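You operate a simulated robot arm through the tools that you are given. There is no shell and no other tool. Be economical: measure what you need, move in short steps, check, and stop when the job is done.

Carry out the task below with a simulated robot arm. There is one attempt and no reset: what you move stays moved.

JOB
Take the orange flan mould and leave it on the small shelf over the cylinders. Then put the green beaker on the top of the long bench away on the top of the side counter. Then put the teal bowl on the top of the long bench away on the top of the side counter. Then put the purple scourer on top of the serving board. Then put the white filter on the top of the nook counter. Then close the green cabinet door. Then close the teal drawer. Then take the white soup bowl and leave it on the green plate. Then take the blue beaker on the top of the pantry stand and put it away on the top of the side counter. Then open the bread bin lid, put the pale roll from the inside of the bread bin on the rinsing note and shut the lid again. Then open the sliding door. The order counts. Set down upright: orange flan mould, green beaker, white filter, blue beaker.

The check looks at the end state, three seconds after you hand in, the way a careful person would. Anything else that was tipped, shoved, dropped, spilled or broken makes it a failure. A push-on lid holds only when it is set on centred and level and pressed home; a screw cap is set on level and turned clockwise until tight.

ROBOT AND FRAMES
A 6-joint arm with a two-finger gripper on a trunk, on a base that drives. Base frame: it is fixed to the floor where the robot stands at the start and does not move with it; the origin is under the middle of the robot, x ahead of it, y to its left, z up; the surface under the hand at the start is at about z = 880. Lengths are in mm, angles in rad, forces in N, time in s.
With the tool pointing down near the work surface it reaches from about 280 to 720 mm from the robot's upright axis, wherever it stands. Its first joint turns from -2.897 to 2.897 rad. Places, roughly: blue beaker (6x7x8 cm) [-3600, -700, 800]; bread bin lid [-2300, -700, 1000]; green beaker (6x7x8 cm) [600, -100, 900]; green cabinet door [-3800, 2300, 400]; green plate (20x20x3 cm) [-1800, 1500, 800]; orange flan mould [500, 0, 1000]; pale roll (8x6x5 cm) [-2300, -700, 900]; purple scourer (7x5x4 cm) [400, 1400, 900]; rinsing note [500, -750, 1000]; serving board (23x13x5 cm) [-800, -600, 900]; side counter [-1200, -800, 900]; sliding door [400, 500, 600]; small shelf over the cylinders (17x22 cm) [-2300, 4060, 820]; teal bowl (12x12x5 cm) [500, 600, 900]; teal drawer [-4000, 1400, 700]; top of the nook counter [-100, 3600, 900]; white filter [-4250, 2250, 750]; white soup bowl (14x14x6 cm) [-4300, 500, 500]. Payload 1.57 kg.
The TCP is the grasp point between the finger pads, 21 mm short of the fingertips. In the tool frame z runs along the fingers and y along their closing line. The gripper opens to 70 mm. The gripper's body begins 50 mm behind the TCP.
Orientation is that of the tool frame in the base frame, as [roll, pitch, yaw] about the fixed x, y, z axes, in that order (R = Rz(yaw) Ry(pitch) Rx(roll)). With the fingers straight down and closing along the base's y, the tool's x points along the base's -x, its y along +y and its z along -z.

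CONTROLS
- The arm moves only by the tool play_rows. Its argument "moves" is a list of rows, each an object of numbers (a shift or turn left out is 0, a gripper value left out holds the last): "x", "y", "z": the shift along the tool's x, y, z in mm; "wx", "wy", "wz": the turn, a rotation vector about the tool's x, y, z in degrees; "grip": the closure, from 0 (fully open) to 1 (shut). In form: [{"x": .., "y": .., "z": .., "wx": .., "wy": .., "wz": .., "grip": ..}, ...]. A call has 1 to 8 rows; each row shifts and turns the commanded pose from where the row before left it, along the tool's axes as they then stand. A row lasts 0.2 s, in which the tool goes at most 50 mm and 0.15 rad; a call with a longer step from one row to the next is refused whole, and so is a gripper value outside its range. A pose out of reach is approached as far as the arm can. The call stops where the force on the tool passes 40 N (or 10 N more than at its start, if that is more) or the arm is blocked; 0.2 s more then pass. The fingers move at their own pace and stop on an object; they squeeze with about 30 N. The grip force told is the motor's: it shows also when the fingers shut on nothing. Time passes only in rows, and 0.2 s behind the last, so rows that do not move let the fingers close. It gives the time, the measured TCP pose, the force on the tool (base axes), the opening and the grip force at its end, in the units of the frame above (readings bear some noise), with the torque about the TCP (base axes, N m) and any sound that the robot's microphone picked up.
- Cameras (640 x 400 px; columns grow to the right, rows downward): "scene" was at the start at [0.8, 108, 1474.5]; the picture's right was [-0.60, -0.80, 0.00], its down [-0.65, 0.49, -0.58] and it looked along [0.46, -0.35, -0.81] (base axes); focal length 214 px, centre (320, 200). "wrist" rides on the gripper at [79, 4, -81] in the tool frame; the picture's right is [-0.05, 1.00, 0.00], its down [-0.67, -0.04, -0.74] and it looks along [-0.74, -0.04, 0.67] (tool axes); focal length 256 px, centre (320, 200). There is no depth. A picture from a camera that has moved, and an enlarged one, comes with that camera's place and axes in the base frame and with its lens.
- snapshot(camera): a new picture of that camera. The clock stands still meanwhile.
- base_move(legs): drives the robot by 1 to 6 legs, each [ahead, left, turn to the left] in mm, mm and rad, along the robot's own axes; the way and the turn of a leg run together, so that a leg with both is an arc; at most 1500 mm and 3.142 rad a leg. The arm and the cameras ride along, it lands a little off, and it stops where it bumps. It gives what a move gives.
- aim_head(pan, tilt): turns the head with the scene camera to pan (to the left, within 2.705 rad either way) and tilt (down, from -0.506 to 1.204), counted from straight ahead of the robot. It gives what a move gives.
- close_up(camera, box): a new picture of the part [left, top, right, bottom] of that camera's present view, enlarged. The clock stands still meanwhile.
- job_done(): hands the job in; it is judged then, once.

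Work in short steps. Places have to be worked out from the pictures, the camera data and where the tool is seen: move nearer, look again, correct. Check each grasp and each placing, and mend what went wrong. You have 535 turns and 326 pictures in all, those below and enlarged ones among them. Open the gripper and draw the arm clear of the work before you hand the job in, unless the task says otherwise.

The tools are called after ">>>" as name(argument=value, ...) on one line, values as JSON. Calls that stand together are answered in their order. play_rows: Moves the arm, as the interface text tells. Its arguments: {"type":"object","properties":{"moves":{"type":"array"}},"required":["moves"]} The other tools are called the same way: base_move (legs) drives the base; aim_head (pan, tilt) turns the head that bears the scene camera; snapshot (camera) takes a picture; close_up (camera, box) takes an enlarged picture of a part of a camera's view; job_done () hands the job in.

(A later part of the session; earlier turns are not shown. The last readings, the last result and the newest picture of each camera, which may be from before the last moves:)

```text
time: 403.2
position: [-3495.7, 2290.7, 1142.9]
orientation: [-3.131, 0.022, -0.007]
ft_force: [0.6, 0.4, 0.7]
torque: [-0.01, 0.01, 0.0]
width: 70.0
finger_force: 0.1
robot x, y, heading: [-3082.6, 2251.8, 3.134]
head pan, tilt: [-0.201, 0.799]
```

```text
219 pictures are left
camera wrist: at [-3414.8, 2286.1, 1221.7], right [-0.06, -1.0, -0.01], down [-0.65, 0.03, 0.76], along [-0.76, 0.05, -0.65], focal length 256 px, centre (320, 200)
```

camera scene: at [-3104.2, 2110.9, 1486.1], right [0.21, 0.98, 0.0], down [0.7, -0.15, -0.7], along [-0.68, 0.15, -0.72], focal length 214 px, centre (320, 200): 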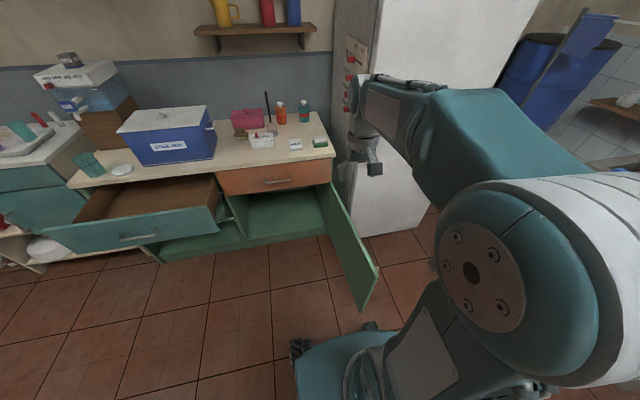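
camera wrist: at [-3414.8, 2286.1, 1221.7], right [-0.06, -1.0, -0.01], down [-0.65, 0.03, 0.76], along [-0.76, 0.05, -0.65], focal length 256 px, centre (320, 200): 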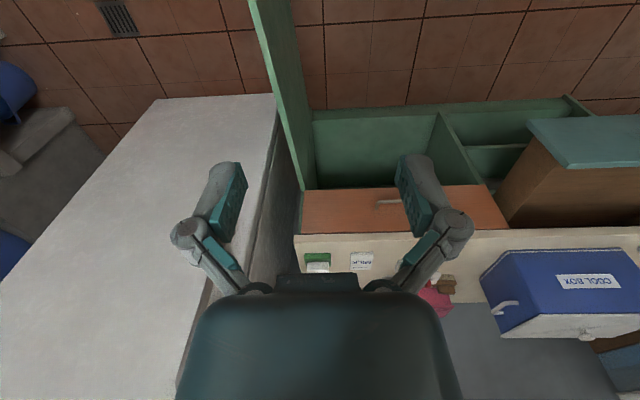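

Moving the closed hand to the north side of the door near its tip and lowering below the door's top edge (z≈600).

>>> play_rows(moves=[{"x": -13, "y": -45, "grip": 1}, {"x": -13, "y": -45}, {"x": -13, "y": -45}, {"x": -13, "y": -45}, {"x": -13, "y": -25}, {"z": 45}, {"z": 45}, {"z": 45}])

>>> play_rows(moves=[{"z": 48}, {"z": 48}, {"z": 48}, {"z": 48}, {"z": 48}, {"z": 48}])

>>> snapshot(camera="wrist")

>>> snapshot(camera="scene")

```text
time: 405.0
position: [-3559.7, 2501.3, 1011.2]
orientation: [-3.134, 0.023, -0.008]
ft_force: [-0.2, 0.0, 1.4]
torque: [-0.02, 0.01, 0.0]
width: 0.1
finger_force: 28.7
robot x, y, heading: [-3085.0, 2251.8, 3.131]
head pan, tilt: [-0.201, 0.799]
```

```text
time: 406.4
position: [-3567.4, 2501.2, 720.0]
orientation: [-3.132, 0.023, -0.008]
ft_force: [-0.1, 0.2, -0.1]
torque: [0.03, -0.02, 0.01]
width: 0.1
finger_force: 28.7
robot x, y, heading: [-3082.1, 2253.6, 3.129]
head pan, tilt: [-0.201, 0.799]
```

```text
218 pictures are left
camera wrist: at [-3485.3, 2496.2, 799.0], right [-0.06, -1.0, -0.01], down [-0.65, 0.03, 0.76], along [-0.76, 0.05, -0.65], focal length 256 px, centre (320, 200)
```

wrist: 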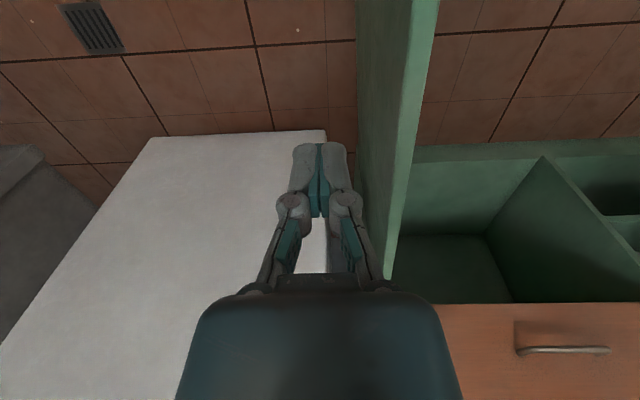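

```text
217 pictures are left
camera scene: at [-3105.2, 2112.9, 1486.2], right [0.21, 0.98, 0.0], down [0.7, -0.15, -0.7], along [-0.68, 0.14, -0.72], focal length 214 px, centre (320, 200)
```

scene: 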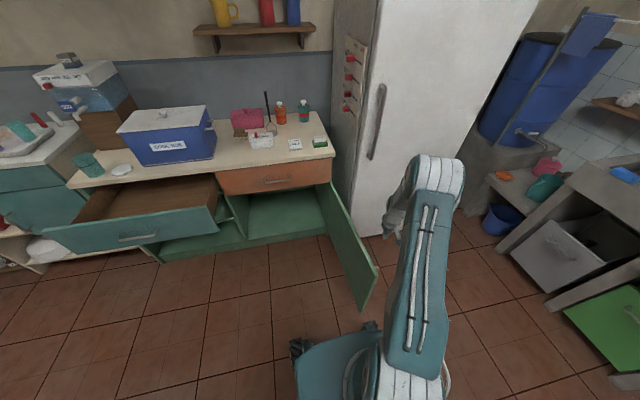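

>>> play_rows(moves=[{"z": 48}, {"z": 48}, {"z": 45}])

>>> play_rows(moves=[{"y": 30}, {"y": 30}, {"y": 30}, {"y": 30}, {"y": 30}, {"y": 30}])

>>> snapshot(camera="wrist")

```text
time: 407.2
position: [-3571.6, 2501.6, 579.9]
orientation: [-3.131, 0.024, -0.006]
ft_force: [0.5, -0.5, -0.4]
torque: [-0.01, -0.02, 0.0]
width: 0.0
finger_force: 28.4
robot x, y, heading: [-3082.8, 2253.2, 3.134]
head pan, tilt: [-0.201, 0.799]
```

```text
time: 408.6
position: [-3572.5, 2320.2, 578.8]
orientation: [-3.133, 0.019, -0.007]
ft_force: [-0.5, -0.6, 0.4]
torque: [0.0, -0.02, -0.02]
width: 0.0
finger_force: 28.5
robot x, y, heading: [-3080.4, 2251.5, 3.129]
head pan, tilt: [-0.201, 0.799]
```

```text
216 pictures are left
camera wrist: at [-3490.2, 2315.7, 658.5], right [-0.06, -1.0, -0.01], down [-0.65, 0.03, 0.76], along [-0.76, 0.05, -0.65], focal length 256 px, centre (320, 200)
```

wrist: 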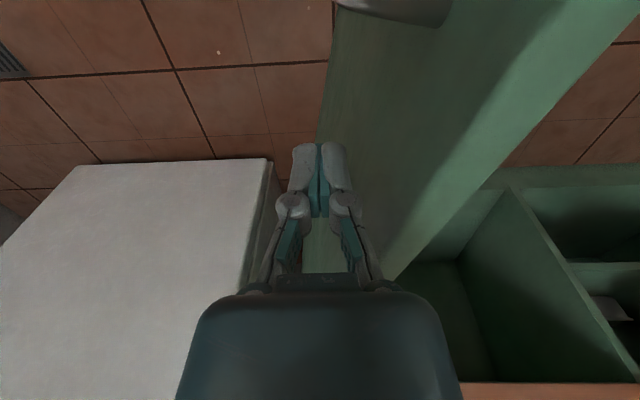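

>>> play_rows(moves=[{"x": -7, "y": 30}, {"x": -7, "y": 30}, {"x": -7, "y": 30}, {"x": -8, "y": 30}, {"x": -16, "y": 31}, {"x": -16, "y": 31}, {"x": -16, "y": 32}, {"x": -17, "y": 32}])

>>> snapshot(camera="wrist")

>>> snapshot(camera="scene")

```text
time: 410.4
position: [-3667.2, 2075.2, 579.1]
orientation: [-3.131, 0.02, -0.007]
ft_force: [0.6, 0.8, -1.1]
torque: [0.0, 0.03, 0.0]
width: 0.3
finger_force: 28.4
robot x, y, heading: [-3083.7, 2252.5, 3.13]
head pan, tilt: [-0.201, 0.799]
```

```text
215 pictures are left
camera wrist: at [-3586.5, 2070.3, 657.8], right [-0.06, -1.0, -0.01], down [-0.65, 0.03, 0.76], along [-0.76, 0.05, -0.65], focal length 256 px, centre (320, 200)
```

wrist: 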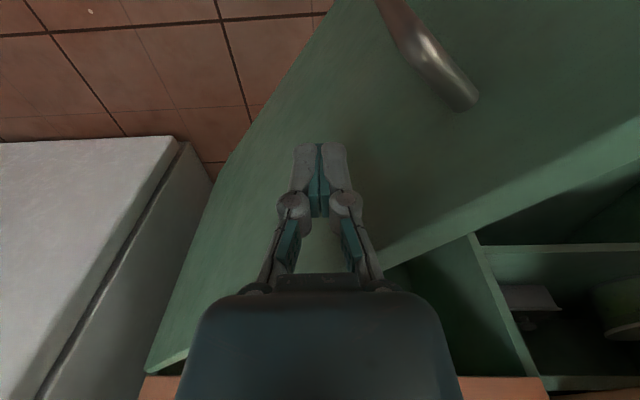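

```text
214 pictures are left
camera scene: at [-3105.7, 2108.7, 1485.9], right [0.21, 0.98, 0.0], down [0.7, -0.15, -0.7], along [-0.68, 0.15, -0.72], focal length 214 px, centre (320, 200)
```

scene: 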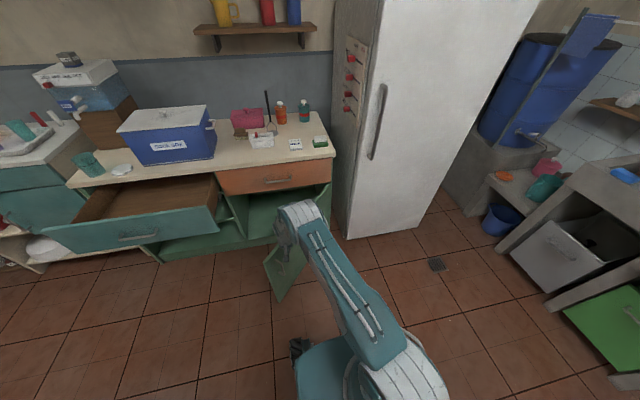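

Door is swinging well. Now I drive the base ahead so the hand keeps pushing it.

>>> base_move(legs=[[280, 0, 0]])

>>> snapshot(camera="wrist")

>>> snapshot(camera="scene")

```text
time: 412.3
position: [-3943.3, 2085.3, 580.1]
orientation: [-3.131, 0.02, -0.016]
ft_force: [1.3, -0.3, 0.2]
torque: [0.0, 0.0, 0.03]
width: 0.1
finger_force: 28.5
robot x, y, heading: [-3359.2, 2254.3, 3.123]
head pan, tilt: [-0.201, 0.799]
```

```text
213 pictures are left
camera wrist: at [-3863.1, 2078.8, 658.1], right [-0.07, -1.0, -0.01], down [-0.65, 0.04, 0.76], along [-0.76, 0.06, -0.65], focal length 256 px, centre (320, 200)
```

wrist: 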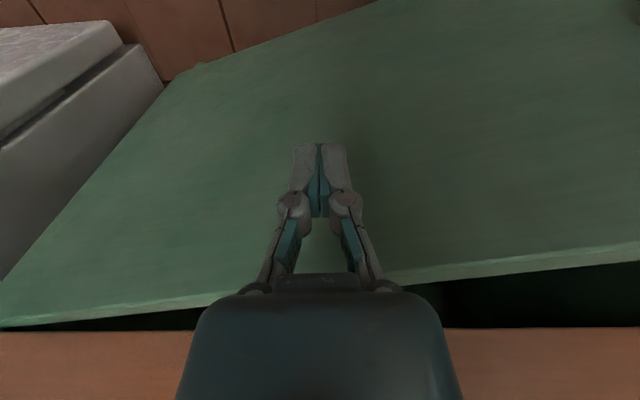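

```text
212 pictures are left
camera scene: at [-3382.0, 2113.6, 1486.0], right [0.22, 0.98, 0.0], down [0.7, -0.15, -0.7], along [-0.68, 0.15, -0.72], focal length 214 px, centre (320, 200)
```

scene: 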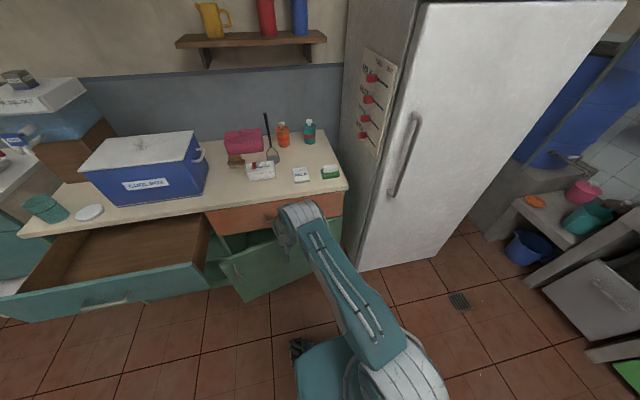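

Tilting the fingers forward so the wrist clears the orange drawer, then pushing the door the rest of the way.

>>> play_rows(moves=[{"x": 15, "wy": -8}, {"wy": -8}, {"wy": -8}, {"wy": -6}])

>>> base_move(legs=[[70, 0, 0]])

>>> snapshot(camera="wrist")

```text
time: 413.3
position: [-3929.7, 2094.1, 578.9]
orientation: [-3.08, 0.387, -0.008]
ft_force: [0.0, -0.7, 0.0]
torque: [-0.01, 0.0, 0.01]
width: 0.0
finger_force: 28.4
out of reach, approached as far as the arm can: row 3
robot x, y, heading: [-3357.8, 2258.2, 3.125]
head pan, tilt: [-0.201, 0.799]
```

```text
time: 414.3
position: [-4001.7, 2095.3, 578.8]
orientation: [-3.081, 0.389, -0.01]
ft_force: [-0.5, 1.7, 0.0]
torque: [-0.02, 0.02, -0.01]
width: 0.1
finger_force: 28.5
robot x, y, heading: [-3434.4, 2257.1, 3.124]
head pan, tilt: [-0.201, 0.799]
```

```text
211 pictures are left
camera wrist: at [-3896.9, 2084.9, 623.3], right [-0.08, -1.0, -0.04], down [-0.33, -0.01, 0.94], along [-0.94, 0.09, -0.33], focal length 256 px, centre (320, 200)
```

wrist: 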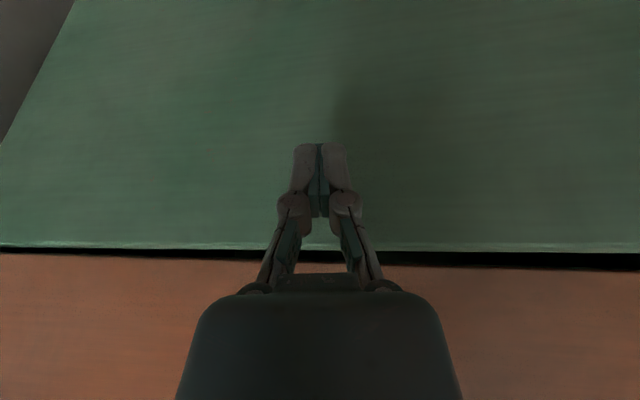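

>>> play_rows(moves=[{"x": -9.2, "z": 3.8}, {"x": -9.2, "z": 3.8}, {"x": -9.2, "z": 3.8}, {"x": -9.2, "z": 3.8}, {"x": -9.2, "z": 3.8}, {"x": -9.2, "z": 3.8}, {"x": -9.2, "z": 3.8}, {"x": -9.2, "z": 3.8}])

>>> snapshot(camera="wrist")

```text
time: 415.7
position: [-4051.0, 2096.7, 574.2]
orientation: [-3.075, 0.376, -0.006]
ft_force: [5.9, 0.9, 0.9]
torque: [-0.2, 0.74, 0.05]
width: 0.0
finger_force: 28.1
robot x, y, heading: [-3428.2, 2256.8, 3.129]
head pan, tilt: [-0.201, 0.799]
stopped in row 7: the force on the tool passed its limit at 73 N (the readings are from after the stop); the commanded pose is now the measured one
```

```text
210 pictures are left
camera wrist: at [-3946.9, 2087.1, 619.7], right [-0.08, -1.0, -0.04], down [-0.35, -0.01, 0.94], along [-0.93, 0.09, -0.34], focal length 256 px, centre (320, 200)
```

wrist: 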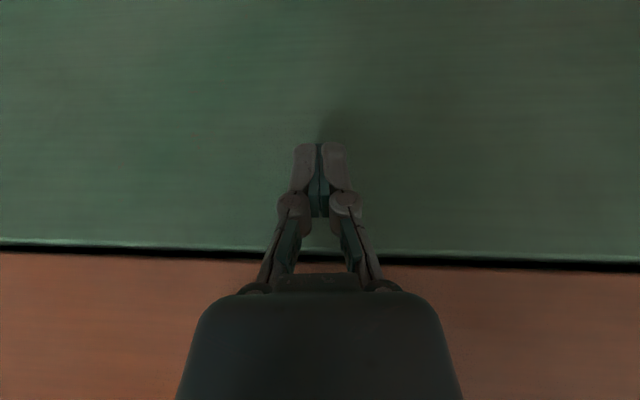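

Firm stop: the door is shut. Backing off to check.

>>> play_rows(moves=[{"x": 37, "z": -15}, {"x": 40, "z": -16}, {"z": -45}, {"z": -45}])

>>> base_move(legs=[[-250, 0, 0.015]])

>>> aim_head(pan=0.1, tilt=0.8)

>>> snapshot(camera="scene")

```text
time: 416.7
position: [-3935.4, 2089.6, 658.9]
orientation: [-3.076, 0.374, -0.004]
ft_force: [-0.4, -0.5, 0.2]
torque: [0.01, 0.01, 0.0]
width: 0.1
finger_force: 28.6
robot x, y, heading: [-3428.4, 2254.3, 3.121]
head pan, tilt: [-0.201, 0.799]
```

```text
time: 418.5
position: [-3686.8, 2076.5, 658.7]
orientation: [-3.075, 0.375, 0.015]
ft_force: [-0.8, 0.7, -0.1]
torque: [0.0, 0.0, 0.0]
width: 0.0
finger_force: 29.1
robot x, y, heading: [-3182.1, 2257.0, -3.14]
head pan, tilt: [-0.201, 0.799]
```

```text
time: 419.3
position: [-3687.1, 2077.8, 659.6]
orientation: [-3.077, 0.378, 0.016]
ft_force: [0.1, 0.0, 0.5]
torque: [0.0, 0.02, 0.04]
width: 0.2
finger_force: 28.7
robot x, y, heading: [-3182.7, 2259.2, -3.137]
head pan, tilt: [0.099, 0.799]
```

```text
209 pictures are left
camera scene: at [-3204.8, 2088.5, 1485.9], right [-0.1, 0.99, 0.0], down [0.71, 0.07, -0.7], along [-0.69, -0.07, -0.72], focal length 214 px, centre (320, 200)
```

scene: 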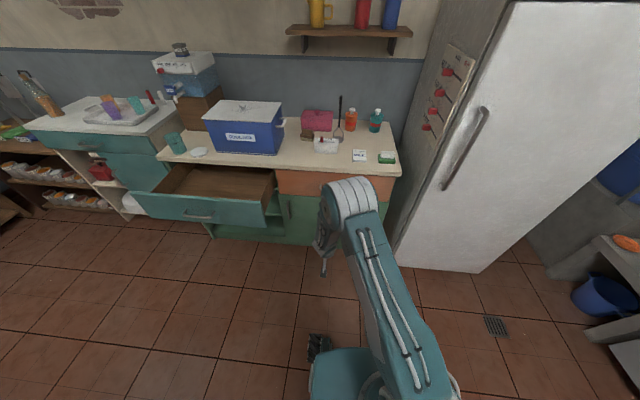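

The door is closed. Next, the teal drawer: retract the hand, raise to drawer-face height, and shift the base in front of it.

>>> play_rows(moves=[{"x": 27, "z": -31}, {"x": 27, "z": -31}, {"x": 27, "z": -31}])

>>> base_move(legs=[[205, 100, 0], [0, 430, 0]])

>>> snapshot(camera="wrist")

>>> snapshot(camera="scene")

```text
time: 420.1
position: [-3576.9, 2073.1, 713.8]
orientation: [-3.076, 0.376, 0.015]
ft_force: [0.3, 0.4, -0.1]
torque: [-0.02, 0.03, 0.0]
width: 0.0
finger_force: 28.9
robot x, y, heading: [-3182.0, 2255.7, -3.139]
head pan, tilt: [0.099, 0.799]
```

```text
time: 424.1
position: [-3779.1, 1550.7, 715.9]
orientation: [-3.079, 0.377, 0.014]
ft_force: [0.4, -0.4, -0.5]
torque: [0.01, 0.0, 0.0]
width: 0.0
finger_force: 29.0
robot x, y, heading: [-3384.1, 1729.9, -3.138]
head pan, tilt: [0.099, 0.799]
```

```text
208 pictures are left
camera wrist: at [-3674.9, 1542.9, 760.6], right [-0.06, -1.0, -0.04], down [-0.35, -0.02, 0.94], along [-0.94, 0.07, -0.34], focal length 256 px, centre (320, 200)
```

wrist: 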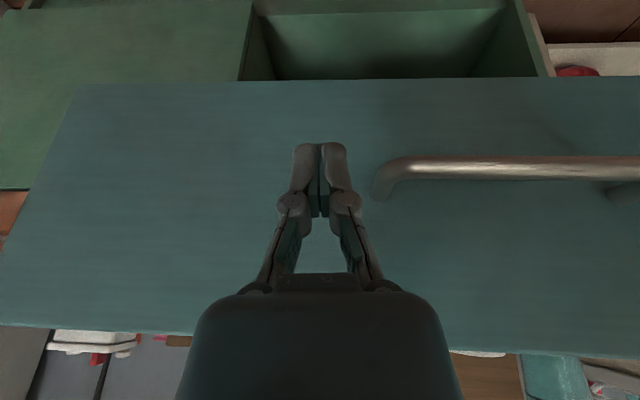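

```text
207 pictures are left
camera scene: at [-3406.1, 1568.8, 1486.6], right [-0.1, 0.99, 0.0], down [0.71, 0.07, -0.7], along [-0.69, -0.07, -0.72], focal length 214 px, centre (320, 200)
```

scene: 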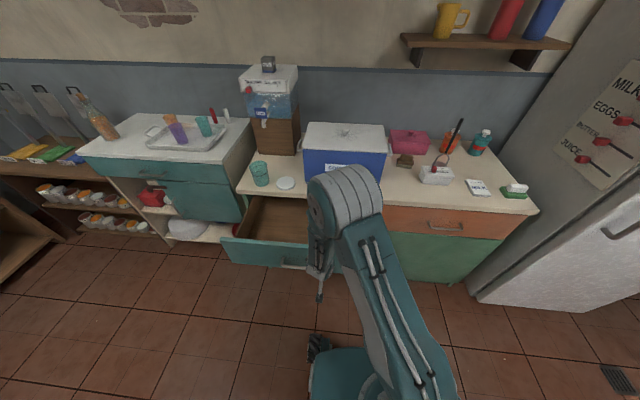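

Fingertips face the drawer beside its handle. Tilting further forward for wrist clearance, then pushing by driving ahead.

>>> play_rows(moves=[{"wy": -8}, {"wy": -8}, {"wy": -7}])

>>> base_move(legs=[[200, 0, 0]])

>>> snapshot(camera="wrist")

>>> snapshot(camera="scene")

```text
time: 424.9
position: [-3802.1, 1528.8, 735.1]
orientation: [-3.035, 0.772, 0.064]
ft_force: [0.7, -1.5, 0.3]
torque: [-0.02, -0.02, 0.05]
width: 0.0
finger_force: 28.9
out of reach, approached as far as the arm can: row 2, 3
robot x, y, heading: [-3387.1, 1727.5, -3.138]
head pan, tilt: [0.099, 0.799]
```

```text
time: 426.5
position: [-4001.1, 1528.7, 737.6]
orientation: [-3.037, 0.771, 0.063]
ft_force: [0.0, 0.3, -1.1]
torque: [0.0, 0.02, -0.01]
width: 0.0
finger_force: 28.5
robot x, y, heading: [-3586.0, 1728.0, -3.137]
head pan, tilt: [0.099, 0.799]
```

```text
206 pictures are left
camera wrist: at [-3887.3, 1523.3, 738.6], right [-0.05, -1.0, -0.04], down [0.04, -0.04, 1.0], along [-1.0, 0.05, 0.04], focal length 256 px, centre (320, 200)
```

wrist: 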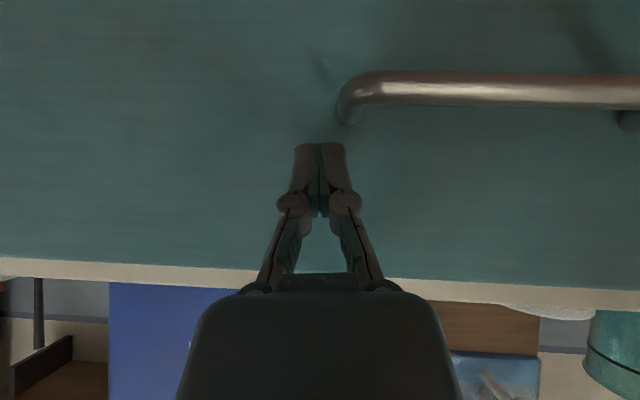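

```text
205 pictures are left
camera scene: at [-3605.3, 1561.7, 1485.9], right [-0.1, 0.99, 0.0], down [0.71, 0.07, -0.7], along [-0.69, -0.07, -0.72], focal length 214 px, centre (320, 200)
```

scene: 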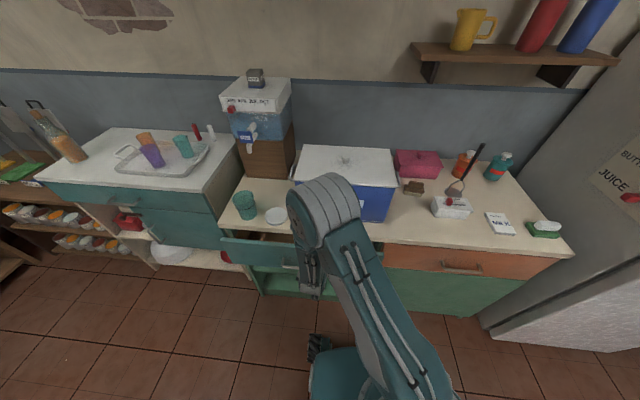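

>>> base_move(legs=[[35, 0, 0]])

>>> play_rows(moves=[{"x": -5.7, "z": 5.6}, {"x": -5.7, "z": 5.6}, {"x": -5.7, "z": 5.6}, {"x": -5.7, "z": 5.6}, {"x": -5.7, "z": 5.6}, {"x": -5.7, "z": 5.6}, {"x": -5.7, "z": 5.6}])

>>> snapshot(camera="wrist")

```text
time: 427.3
position: [-4036.6, 1529.7, 737.3]
orientation: [-3.037, 0.773, 0.063]
ft_force: [-0.1, 0.2, 0.2]
torque: [-0.02, -0.02, 0.02]
width: 0.1
finger_force: 28.3
robot x, y, heading: [-3621.6, 1725.5, -3.136]
head pan, tilt: [0.099, 0.799]
```

```text
time: 428.3
position: [-4059.2, 1529.0, 734.9]
orientation: [-3.036, 0.762, 0.067]
ft_force: [7.9, -0.4, 2.6]
torque: [-0.03, -0.02, 0.01]
width: 5.7
finger_force: 29.1
robot x, y, heading: [-3619.2, 1729.8, -3.136]
head pan, tilt: [0.099, 0.799]
stopped in row 4: the force on the tool passed its limit at 53 N (the readings are from after the stop); the commanded pose is now the measured one
```

```text
204 pictures are left
camera wrist: at [-3945.0, 1525.8, 738.6], right [-0.04, -1.0, -0.04], down [0.03, -0.04, 1.0], along [-1.0, 0.04, 0.03], focal length 256 px, centre (320, 200)
```

wrist: 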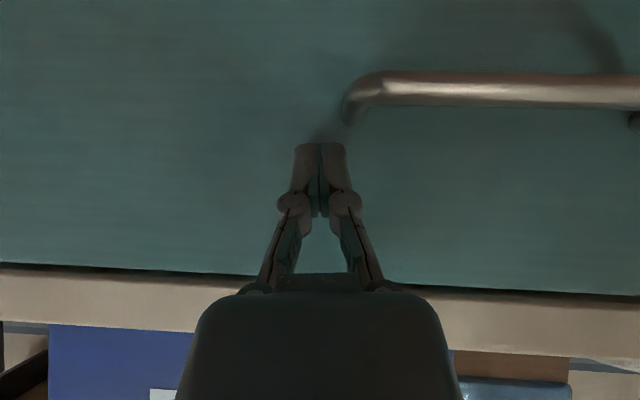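

Hard stop. Backing off and checking both fronts.

>>> base_move(legs=[[-220, 0, -0.005]])

>>> close_up(camera="scene", box=[180, 150, 520, 330])

```text
time: 429.9
position: [-3845.3, 1531.5, 736.4]
orientation: [-3.038, 0.762, 0.059]
ft_force: [-0.2, 0.4, 0.4]
torque: [-0.03, 0.01, 0.04]
width: 0.1
finger_force: 28.3
robot x, y, heading: [-3406.9, 1727.6, 3.139]
head pan, tilt: [0.099, 0.799]
```

```text
1.88 times, centred on (350, 240) of scene
camera zoom: at [-3424.5, 1561.8, 1485.9], right [-0.1, 1.0, 0.0], down [0.71, 0.07, -0.7], along [-0.69, -0.07, -0.72], focal length 404 px, centre (264, 125)
```

zoom: 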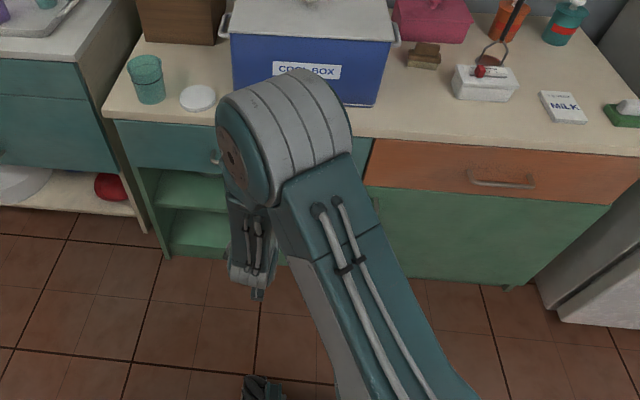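

Both are flush. Now the white soup bowl: moving in front of the teal sink cabinet to look at its shelves.

>>> base_move(legs=[[0, 700, 0], [20, 480, 0]])

>>> aim_head(pan=0.1, tilt=0.9)

>>> snapshot(camera="scene")

>>> snapshot(camera="wrist")

```text
time: 436.2
position: [-3866.2, 361.5, 736.8]
orientation: [-3.041, 0.762, 0.053]
ft_force: [0.5, -0.1, 0.7]
torque: [0.0, 0.01, 0.01]
width: 0.0
finger_force: 28.4
robot x, y, heading: [-3425.5, 548.0, 3.143]
head pan, tilt: [0.099, 0.799]
```

```text
time: 436.9
position: [-3867.2, 363.1, 736.4]
orientation: [-3.039, 0.764, 0.053]
ft_force: [-0.1, 0.7, 0.0]
torque: [-0.02, -0.02, -0.01]
width: 0.1
finger_force: 29.0
robot x, y, heading: [-3423.4, 552.6, 3.136]
head pan, tilt: [0.099, 0.901]
```

```text
202 pictures are left
camera scene: at [-3442.1, 390.8, 1478.2], right [-0.09, 1.0, 0.0], down [0.78, 0.07, -0.62], along [-0.62, -0.06, -0.78], focal length 214 px, centre (320, 200)
```

scene: 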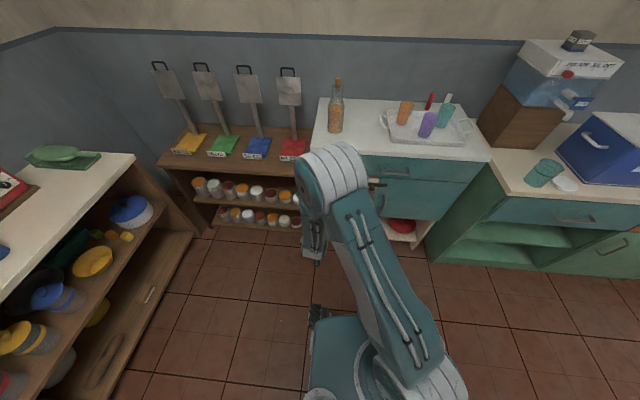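

```text
201 pictures are left
camera wrist: at [-3753.6, 357.0, 739.2], right [-0.06, -1.0, -0.04], down [0.03, -0.04, 1.0], along [-1.0, 0.05, 0.04], focal length 256 px, centre (320, 200)
```

wrist: 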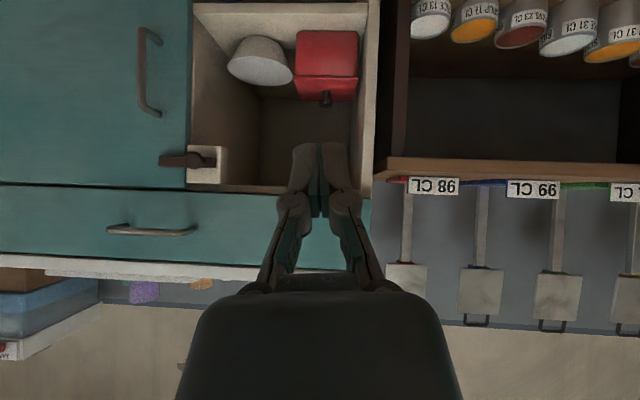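

The wrist camera sees the soup bowl in the cubby beside a red box. Zooming for measurement.

>>> close_up(camera="wrist", box=[170, 0, 390, 200])

```text
2.00 times, centred on (280, 100) of wrist
camera zoom: at [-3753.6, 357.0, 739.2], right [-0.06, -1.0, -0.04], down [0.03, -0.04, 1.0], along [-1.0, 0.05, 0.04], focal length 512 px, centre (400, 400)
```

zoom: 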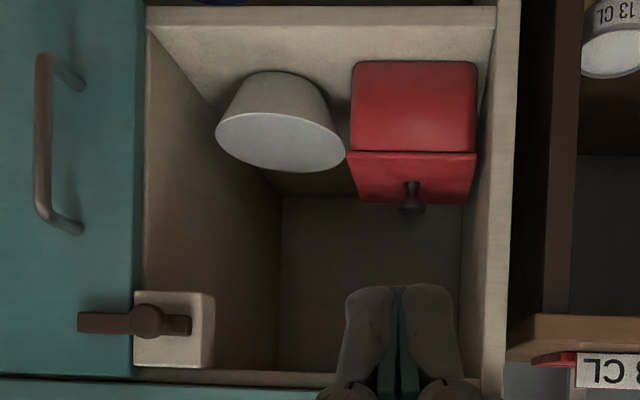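

Bowl: centre ≈(−4297, 521), rim z≈495, front rim x≈−4227; wall slopes ~31°. Plan: tilt ~31°, fingers closing in the vertical plane, pinch the front rim. First rotate the wrist 90°.

>>> play_rows(moves=[{"wz": 8.5, "z": -20, "grip": 0.4}, {"wz": 8.5, "z": -20}, {"wz": 8.5}, {"wz": 8.5}, {"wz": 8.5}, {"wz": 8.5}, {"wz": 8.5}, {"wz": 8.5}])

>>> play_rows(moves=[{"wz": 8.5}, {"wz": 8.5}, {"wz": 5}])

```text
time: 438.7
position: [-3936.7, 267.7, 925.6]
orientation: [2.454, 0.333, -1.295]
ft_force: [0.6, 0.2, -0.8]
torque: [-0.03, -0.01, -0.01]
width: 41.8
finger_force: 0.1
out of reach, approached as far as the arm can: row 1, 2, 3, 4, 5, 6, 7, 8
robot x, y, heading: [-3426.3, 555.1, 3.137]
head pan, tilt: [0.099, 0.901]
```

```text
time: 439.5
position: [-3981.6, 258.9, 987.5]
orientation: [2.393, 0.077, -1.585]
ft_force: [-0.2, -0.4, 0.2]
torque: [0.0, -0.03, -0.02]
width: 41.8
finger_force: 0.0
out of reach, approached as far as the arm can: row 1, 2, 3
robot x, y, heading: [-3426.9, 555.2, 3.135]
head pan, tilt: [0.099, 0.901]
```

>>> play_rows(moves=[{"x": -32, "y": 20, "z": 19}, {"x": -32, "y": 20, "z": 19}, {"x": -32, "y": 20, "z": 19}, {"x": -32, "y": 20, "z": 19}, {"x": -34, "y": 19, "z": 19}, {}, {}])

```text
time: 441.1
position: [-4117.1, 422.2, 999.8]
orientation: [2.378, 0.076, -1.59]
ft_force: [0.7, 0.3, 0.5]
torque: [0.01, 0.04, 0.02]
width: 41.9
finger_force: 0.0
robot x, y, heading: [-3422.7, 554.5, 3.139]
head pan, tilt: [0.099, 0.901]
```

Orientation is achieved when reaching further out. Correcting tilt to ~31° and moving lower in front of the robot.

>>> play_rows(moves=[{"wx": 6.4, "wy": 2, "wz": 1.1}, {"wx": 6.3, "wy": 1.9, "wz": 1.1}, {"x": -17, "y": -37, "z": 16.5}, {"x": -17, "y": -37, "z": 16.5}, {"x": -17, "y": -37, "z": 16.5}, {"x": -17, "y": -37, "z": 16.5}, {"x": -17, "y": -37, "z": 16.5}, {"x": -17, "y": -37, "z": 16.5}])

```text
time: 442.9
position: [-3993.9, 521.1, 826.2]
orientation: [2.622, -0.009, -1.574]
ft_force: [-0.2, 0.3, -0.7]
torque: [-0.01, -0.01, 0.0]
width: 42.0
finger_force: 0.0
out of reach, approached as far as the arm can: row 8
robot x, y, heading: [-3427.8, 555.5, 3.136]
head pan, tilt: [0.099, 0.901]
```

>>> play_rows(moves=[{"y": 45, "z": 20}, {"y": 45, "z": 20}, {"y": 20, "z": 40}, {"y": -20, "z": 40}, {"y": -30, "z": 40}, {"y": -35, "z": 35}])

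```text
time: 444.3
position: [-4112.8, 524.1, 649.8]
orientation: [2.607, -0.007, -1.582]
ft_force: [0.2, 0.6, 1.2]
torque: [0.0, -0.04, 0.02]
width: 41.8
finger_force: 0.1
out of reach, approached as far as the arm can: row 6
robot x, y, heading: [-3424.1, 555.1, 3.137]
head pan, tilt: [0.099, 0.901]
```

>>> play_rows(moves=[{"y": 25, "z": 15}, {"y": 25, "z": 15}, {"y": -10, "z": 17}, {"y": -10, "z": 17}, {"y": -10, "z": 17}])

>>> snapshot(camera="scene")

>>> snapshot(camera="wrist")

```text
time: 445.5
position: [-4171.9, 522.8, 590.0]
orientation: [2.598, -0.002, -1.577]
ft_force: [-0.2, -0.5, 0.4]
torque: [0.0, 0.0, -0.03]
width: 42.0
finger_force: 0.1
robot x, y, heading: [-3426.3, 554.9, 3.136]
head pan, tilt: [0.099, 0.901]
```

```text
199 pictures are left
camera scene: at [-3443.4, 390.2, 1478.1], right [-0.09, 1.0, 0.0], down [0.78, 0.07, -0.62], along [-0.62, -0.06, -0.78], focal length 214 px, centre (320, 200)
```

scene: 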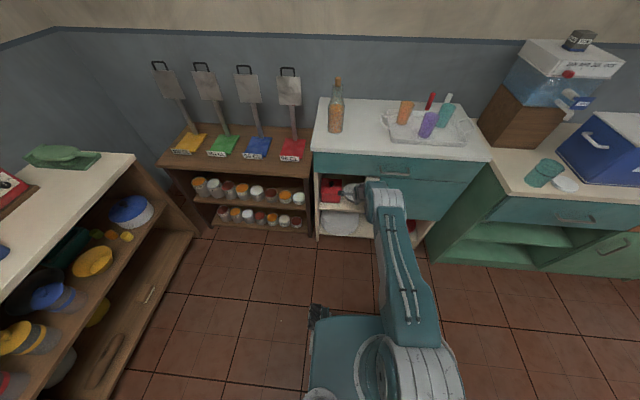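

```text
198 pictures are left
camera wrist: at [-4133.2, 443.8, 662.1], right [-0.85, 0.06, 0.52], down [0.42, 0.67, 0.62], along [-0.31, 0.74, -0.59], focal length 256 px, centre (320, 200)
```

wrist: 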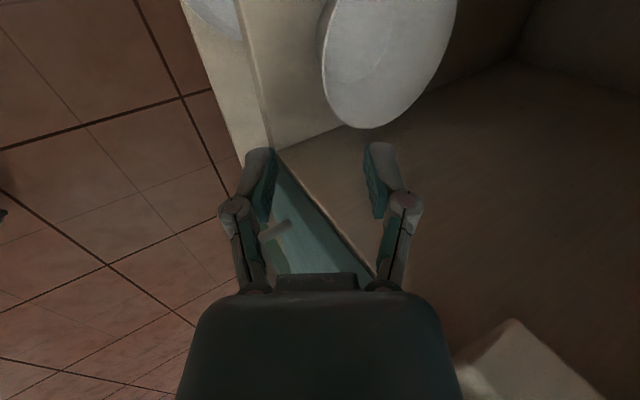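

Feasible here, and the rim front triangulates to (−4231, 511, 495): straight along the tool axis by ~110 mm. Advancing most of the way.

>>> play_rows(moves=[{"x": 4, "z": 25}, {"x": 4, "z": 25}, {"z": 20}])

>>> snapshot(camera="wrist")

```text
time: 446.3
position: [-4200.6, 513.9, 537.6]
orientation: [2.602, -0.002, -1.576]
ft_force: [0.8, -0.3, -0.8]
torque: [-0.04, 0.05, -0.02]
width: 41.7
finger_force: 0.1
out of reach, approached as far as the arm can: row 3
robot x, y, heading: [-3425.0, 554.2, 3.137]
head pan, tilt: [0.099, 0.901]
```

```text
197 pictures are left
camera wrist: at [-4162.5, 435.2, 609.3], right [-0.86, 0.06, 0.51], down [0.42, 0.67, 0.62], along [-0.3, 0.74, -0.59], focal length 256 px, centre (320, 200)
```

wrist: 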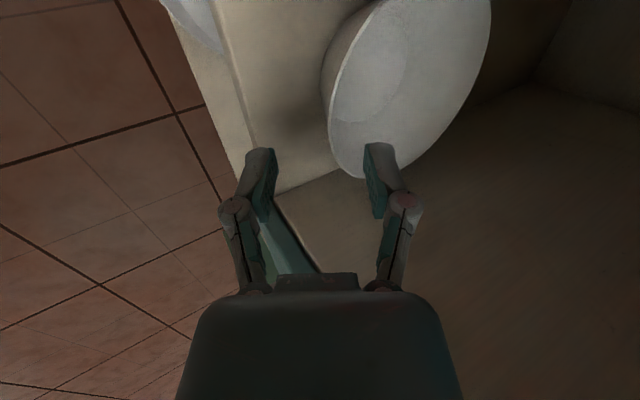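

Near the arm's limit; I'll back the hand out a little, drive the base 50 mm closer, and try again.

>>> play_rows(moves=[{"z": -35, "y": -10}, {"y": -40}])

>>> base_move(legs=[[55, 0, 0]])

>>> play_rows(moves=[{"z": 15}, {"z": 15}])

```text
time: 446.9
position: [-4143.2, 511.7, 546.5]
orientation: [2.593, -0.005, -1.577]
ft_force: [-0.5, 1.0, -0.4]
torque: [-0.02, -0.04, -0.01]
width: 42.1
finger_force: 0.0
robot x, y, heading: [-3424.7, 554.7, 3.14]
head pan, tilt: [0.099, 0.901]
```

```text
time: 447.8
position: [-4195.9, 512.9, 543.3]
orientation: [2.599, -0.003, -1.575]
ft_force: [-0.2, 0.4, 0.1]
torque: [0.02, 0.01, 0.02]
width: 42.1
finger_force: 0.0
robot x, y, heading: [-3478.5, 556.1, 3.135]
head pan, tilt: [0.099, 0.901]
```

```text
time: 448.4
position: [-4211.2, 512.0, 519.4]
orientation: [2.6, -0.002, -1.578]
ft_force: [-0.1, -0.2, 0.2]
torque: [0.0, -0.03, 0.02]
width: 42.0
finger_force: 0.1
robot x, y, heading: [-3484.0, 552.6, 3.138]
head pan, tilt: [0.099, 0.901]
```

That works. Continuing 28 mm along the tool axis to straddle the rim.

>>> play_rows(moves=[{"z": 14}, {"z": 14}])

>>> snapshot(camera="wrist")

```text
time: 449.0
position: [-4226.0, 513.7, 495.3]
orientation: [2.598, -0.004, -1.579]
ft_force: [-0.3, -0.2, 0.7]
torque: [0.0, -0.02, 0.0]
width: 41.8
finger_force: 0.0
robot x, y, heading: [-3481.7, 556.3, 3.137]
head pan, tilt: [0.099, 0.901]
```

```text
196 pictures are left
camera wrist: at [-4187.2, 434.2, 566.6], right [-0.85, 0.06, 0.52], down [0.42, 0.67, 0.62], along [-0.31, 0.74, -0.59], focal length 256 px, centre (320, 200)
```

wrist: 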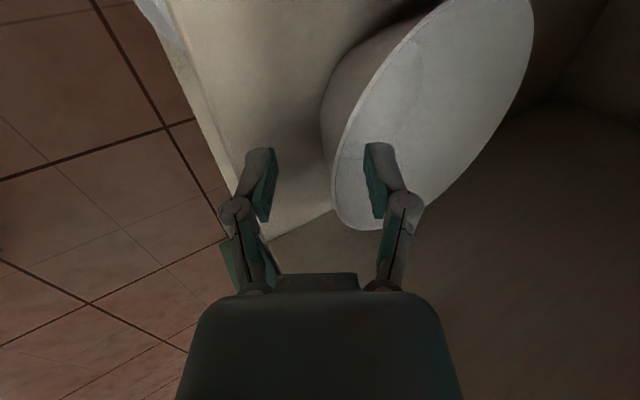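

Rim is between the fingers, 6 mm off centre. Centring and closing.

>>> play_rows(moves=[{"y": 6}, {"z": 4}, {"grip": 1}, {"grip": 1}, {"grip": 1}, {"grip": 1}])

>>> snapshot(camera="wrist")

```text
time: 450.4
position: [-4232.0, 512.9, 493.8]
orientation: [2.601, -0.003, -1.576]
ft_force: [-0.2, 0.3, -0.2]
torque: [0.0, -0.18, -0.03]
width: 6.3
finger_force: 30.0
robot x, y, heading: [-3480.0, 555.9, 3.135]
head pan, tilt: [0.099, 0.901]
```

```text
195 pictures are left
camera wrist: at [-4194.7, 434.0, 565.7], right [-0.85, 0.06, 0.52], down [0.42, 0.67, 0.62], along [-0.31, 0.74, -0.59], focal length 256 px, centre (320, 200)
```

wrist: 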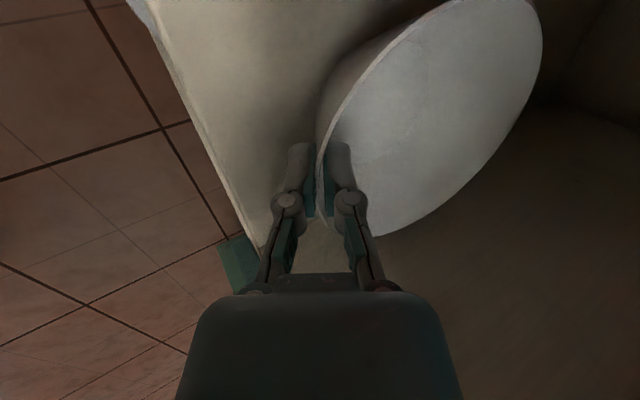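

Gripped the rim. Lifting ~20 mm, then backing out with the base.

>>> play_rows(moves=[{"y": 5, "z": -8.5}, {"y": 5, "z": -8.5}])

>>> snapshot(camera="wrist")

```text
time: 451.0
position: [-4234.4, 513.1, 514.3]
orientation: [2.6, -0.003, -1.574]
ft_force: [-0.9, -1.1, -2.6]
torque: [0.03, -0.15, 0.01]
width: 5.9
finger_force: 30.2
robot x, y, heading: [-3478.7, 558.2, 3.132]
head pan, tilt: [0.099, 0.901]
```

```text
194 pictures are left
camera wrist: at [-4195.1, 434.1, 585.4], right [-0.85, 0.06, 0.52], down [0.42, 0.67, 0.62], along [-0.31, 0.74, -0.59], focal length 256 px, centre (320, 200)
```

wrist: 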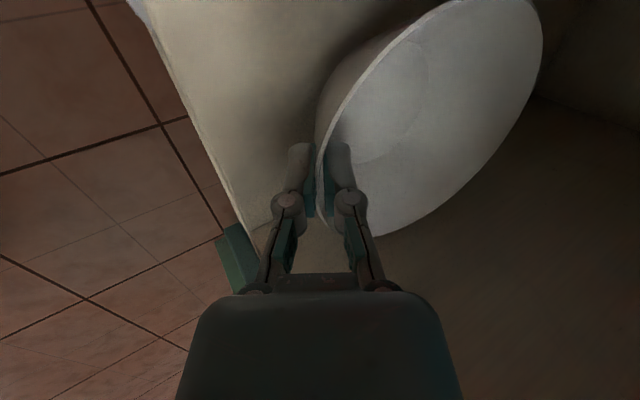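

>>> base_move(legs=[[-230, 0, 0]])

>>> snapshot(camera="scene")

>>> snapshot(camera="wrist")

```text
time: 452.8
position: [-4005.1, 512.0, 512.3]
orientation: [2.597, -0.003, -1.577]
ft_force: [0.2, 1.0, -2.8]
torque: [0.01, -0.17, 0.02]
width: 6.0
finger_force: 29.7
robot x, y, heading: [-3248.5, 554.5, 3.137]
head pan, tilt: [0.099, 0.901]
```

```text
193 pictures are left
camera scene: at [-3269.9, 389.0, 1478.1], right [-0.09, 1.0, 0.0], down [0.78, 0.07, -0.62], along [-0.62, -0.06, -0.79], focal length 214 px, centre (320, 200)
```

scene: 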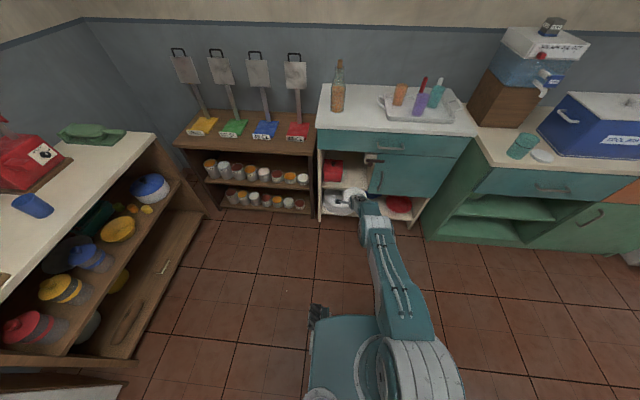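

```text
192 pictures are left
camera wrist: at [-3965.8, 432.7, 585.2], right [-0.85, 0.06, 0.52], down [0.42, 0.67, 0.62], along [-0.31, 0.74, -0.59], focal length 256 px, centre (320, 200)
```

wrist: 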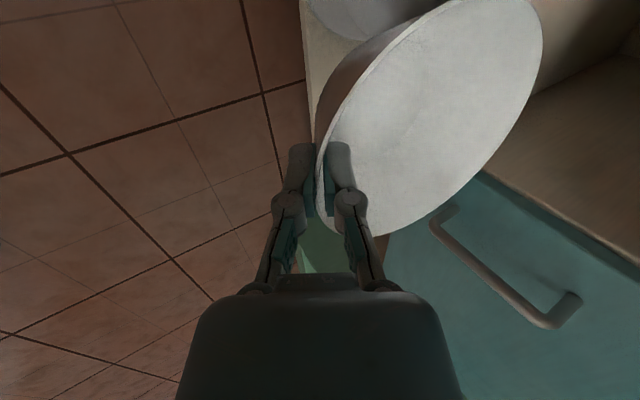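

Bowl is out and level. Raising it while pulling in slightly.

>>> play_rows(moves=[{"y": 10, "z": -45}, {"y": 10, "z": -45}, {"y": 18, "z": -42}, {"y": 23, "z": -38}, {"y": 23, "z": -38}, {"y": 23, "z": -38}, {"y": 23, "z": -38}, {"y": 23, "z": -38}])

>>> play_rows(moves=[{"y": 23, "z": -38}, {"y": 23, "z": -38}, {"y": 23, "z": -38}])

>>> aim_head(pan=-2.2, tilt=0.6)

>>> snapshot(camera="scene")

```text
time: 454.6
position: [-3968.7, 514.3, 868.6]
orientation: [2.599, -0.002, -1.576]
ft_force: [0.5, -0.1, -3.0]
torque: [-0.01, -0.18, -0.02]
width: 5.9
finger_force: 30.5
robot x, y, heading: [-3248.4, 554.9, 3.137]
head pan, tilt: [0.099, 0.901]
```

```text
time: 455.4
position: [-3966.9, 511.9, 1005.9]
orientation: [2.599, -0.002, -1.576]
ft_force: [-0.5, 0.2, -2.9]
torque: [-0.01, -0.14, -0.03]
width: 6.1
finger_force: 30.1
robot x, y, heading: [-3251.5, 551.6, 3.138]
head pan, tilt: [0.099, 0.901]
```

```text
time: 457.5
position: [-3967.8, 512.5, 1006.3]
orientation: [2.597, -0.004, -1.576]
ft_force: [-0.1, 0.0, -2.3]
torque: [-0.02, -0.16, 0.01]
width: 5.8
finger_force: 30.1
robot x, y, heading: [-3247.2, 556.3, 3.14]
head pan, tilt: [-2.201, 0.6]
```

```text
191 pictures are left
camera scene: at [-3141.8, 467.2, 1503.2], right [0.8, -0.59, 0.0], down [-0.33, -0.45, -0.83], along [0.49, 0.66, -0.56], focal length 214 px, centre (320, 200)
```

scene: 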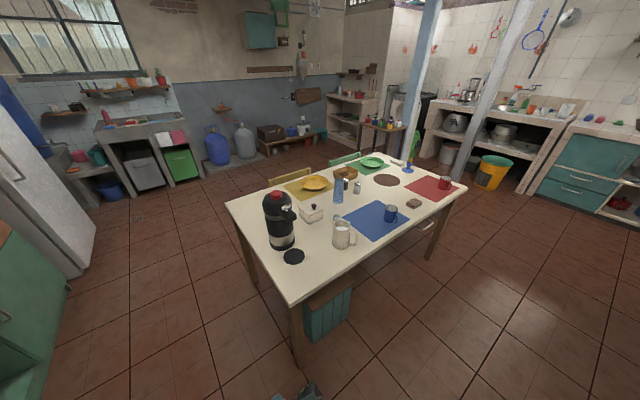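

Green plate at ≈(−1820, 1529); I'll reach it from the table's east end. Pulling the arm in, then driving along the aisle.

>>> play_rows(moves=[{"y": -34, "z": -21}, {"y": -34, "z": -21}, {"y": -34, "z": -21}, {"y": -34, "z": -21}])

>>> base_move(legs=[[0, 400, 0], [0, 0, -1.571]])

```text
time: 458.5
position: [-3806.8, 512.5, 1004.2]
orientation: [2.599, -0.001, -1.574]
ft_force: [0.0, 0.2, -4.1]
torque: [0.0, -0.18, 0.0]
width: 6.0
finger_force: 30.0
robot x, y, heading: [-3250.8, 556.2, 3.137]
head pan, tilt: [-2.201, 0.6]
```

```text
time: 464.8
position: [-3294.2, 702.3, 1004.5]
orientation: [2.599, -0.004, 3.134]
ft_force: [-0.4, 0.3, -2.2]
torque: [-0.17, -0.01, -0.01]
width: 6.0
finger_force: 30.0
robot x, y, heading: [-3255.8, 149.5, 1.562]
head pan, tilt: [-2.201, 0.6]
```

>>> base_move(legs=[[0, -1000, 0.009], [0, -960, 0]])

>>> aim_head(pan=0.0, tilt=0.8)

>>> snapshot(camera="scene")

```text
time: 474.5
position: [-1385.1, 722.1, 1005.4]
orientation: [2.596, -0.002, -3.123]
ft_force: [0.1, 0.9, -2.3]
torque: [-0.18, 0.03, -0.01]
width: 6.1
finger_force: 29.9
robot x, y, heading: [-1332.5, 171.4, 1.588]
head pan, tilt: [-2.201, 0.6]
```

```text
time: 476.6
position: [-1384.3, 720.7, 1005.3]
orientation: [2.596, -0.003, -3.122]
ft_force: [0.8, -0.4, -2.4]
torque: [-0.15, 0.01, 0.02]
width: 6.1
finger_force: 29.5
robot x, y, heading: [-1326.8, 165.4, 1.589]
head pan, tilt: [0.0, 0.799]
```

```text
190 pictures are left
camera scene: at [-1482.5, 185.0, 1486.0], right [1.0, 0.02, 0.0], down [0.01, -0.72, -0.7], along [-0.01, 0.7, -0.72], focal length 214 px, centre (320, 200)
```

scene: 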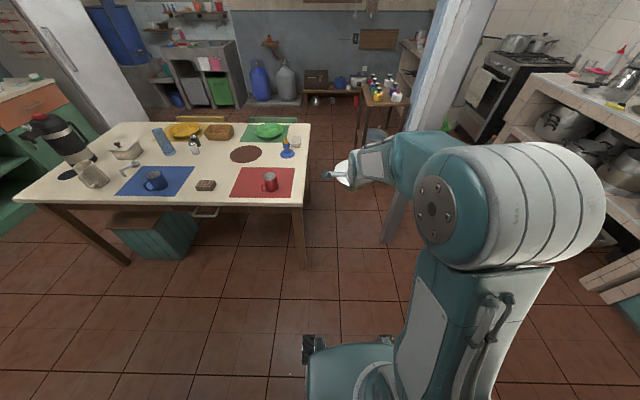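

>>> base_move(legs=[[150, -32, -0.018]])

>>> base_move(legs=[[300, 0, 0]])

```text
time: 477.9
position: [-1343.5, 870.6, 1006.0]
orientation: [2.596, -0.001, 3.14]
ft_force: [0.5, -0.4, -1.6]
torque: [-0.15, 0.02, 0.02]
width: 6.0
finger_force: 30.2
robot x, y, heading: [-1292.6, 314.4, 1.572]
head pan, tilt: [0.0, 0.799]
```

```text
time: 480.0
position: [-1341.6, 1164.6, 1005.4]
orientation: [2.597, -0.004, 3.139]
ft_force: [-0.5, 0.4, -2.2]
torque: [-0.16, 0.0, 0.02]
width: 5.9
finger_force: 30.0
robot x, y, heading: [-1296.7, 615.1, 1.567]
head pan, tilt: [0.0, 0.799]
```

>>> base_move(legs=[[240, 0, 0.003]])

>>> base_move(legs=[[240, 0, 0]])

>>> aim_head(pan=0.8, tilt=0.9)

>>> snapshot(camera="scene")

```text
time: 481.8
position: [-1342.5, 1410.1, 1007.4]
orientation: [2.596, -0.003, -3.137]
ft_force: [-0.1, 0.0, -2.9]
torque: [-0.15, 0.01, -0.02]
width: 5.8
finger_force: 30.1
robot x, y, heading: [-1298.0, 859.7, 1.569]
head pan, tilt: [0.0, 0.799]
```

```text
time: 483.5
position: [-1345.5, 1648.8, 1006.2]
orientation: [2.597, -0.004, -3.136]
ft_force: [0.0, 0.3, -2.6]
torque: [-0.15, 0.01, 0.03]
width: 5.7
finger_force: 30.4
robot x, y, heading: [-1300.4, 1093.7, 1.582]
head pan, tilt: [0.0, 0.799]
```

```text
time: 484.7
position: [-1346.8, 1647.2, 1006.4]
orientation: [2.596, -0.004, -3.135]
ft_force: [-0.6, -0.6, -3.1]
torque: [-0.17, 0.04, 0.02]
width: 5.8
finger_force: 30.1
robot x, y, heading: [-1298.7, 1096.3, 1.579]
head pan, tilt: [0.799, 0.901]
```

```text
189 pictures are left
camera scene: at [-1505.8, 1085.7, 1478.1], right [0.69, 0.72, 0.0], down [0.57, -0.54, -0.62], along [-0.45, 0.43, -0.78], focal length 214 px, centre (320, 200)
```

scene: 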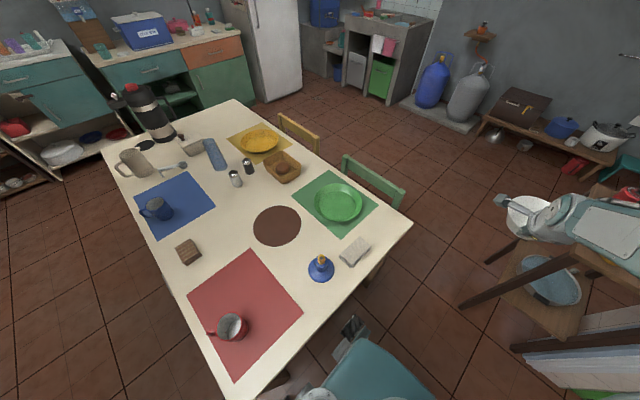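

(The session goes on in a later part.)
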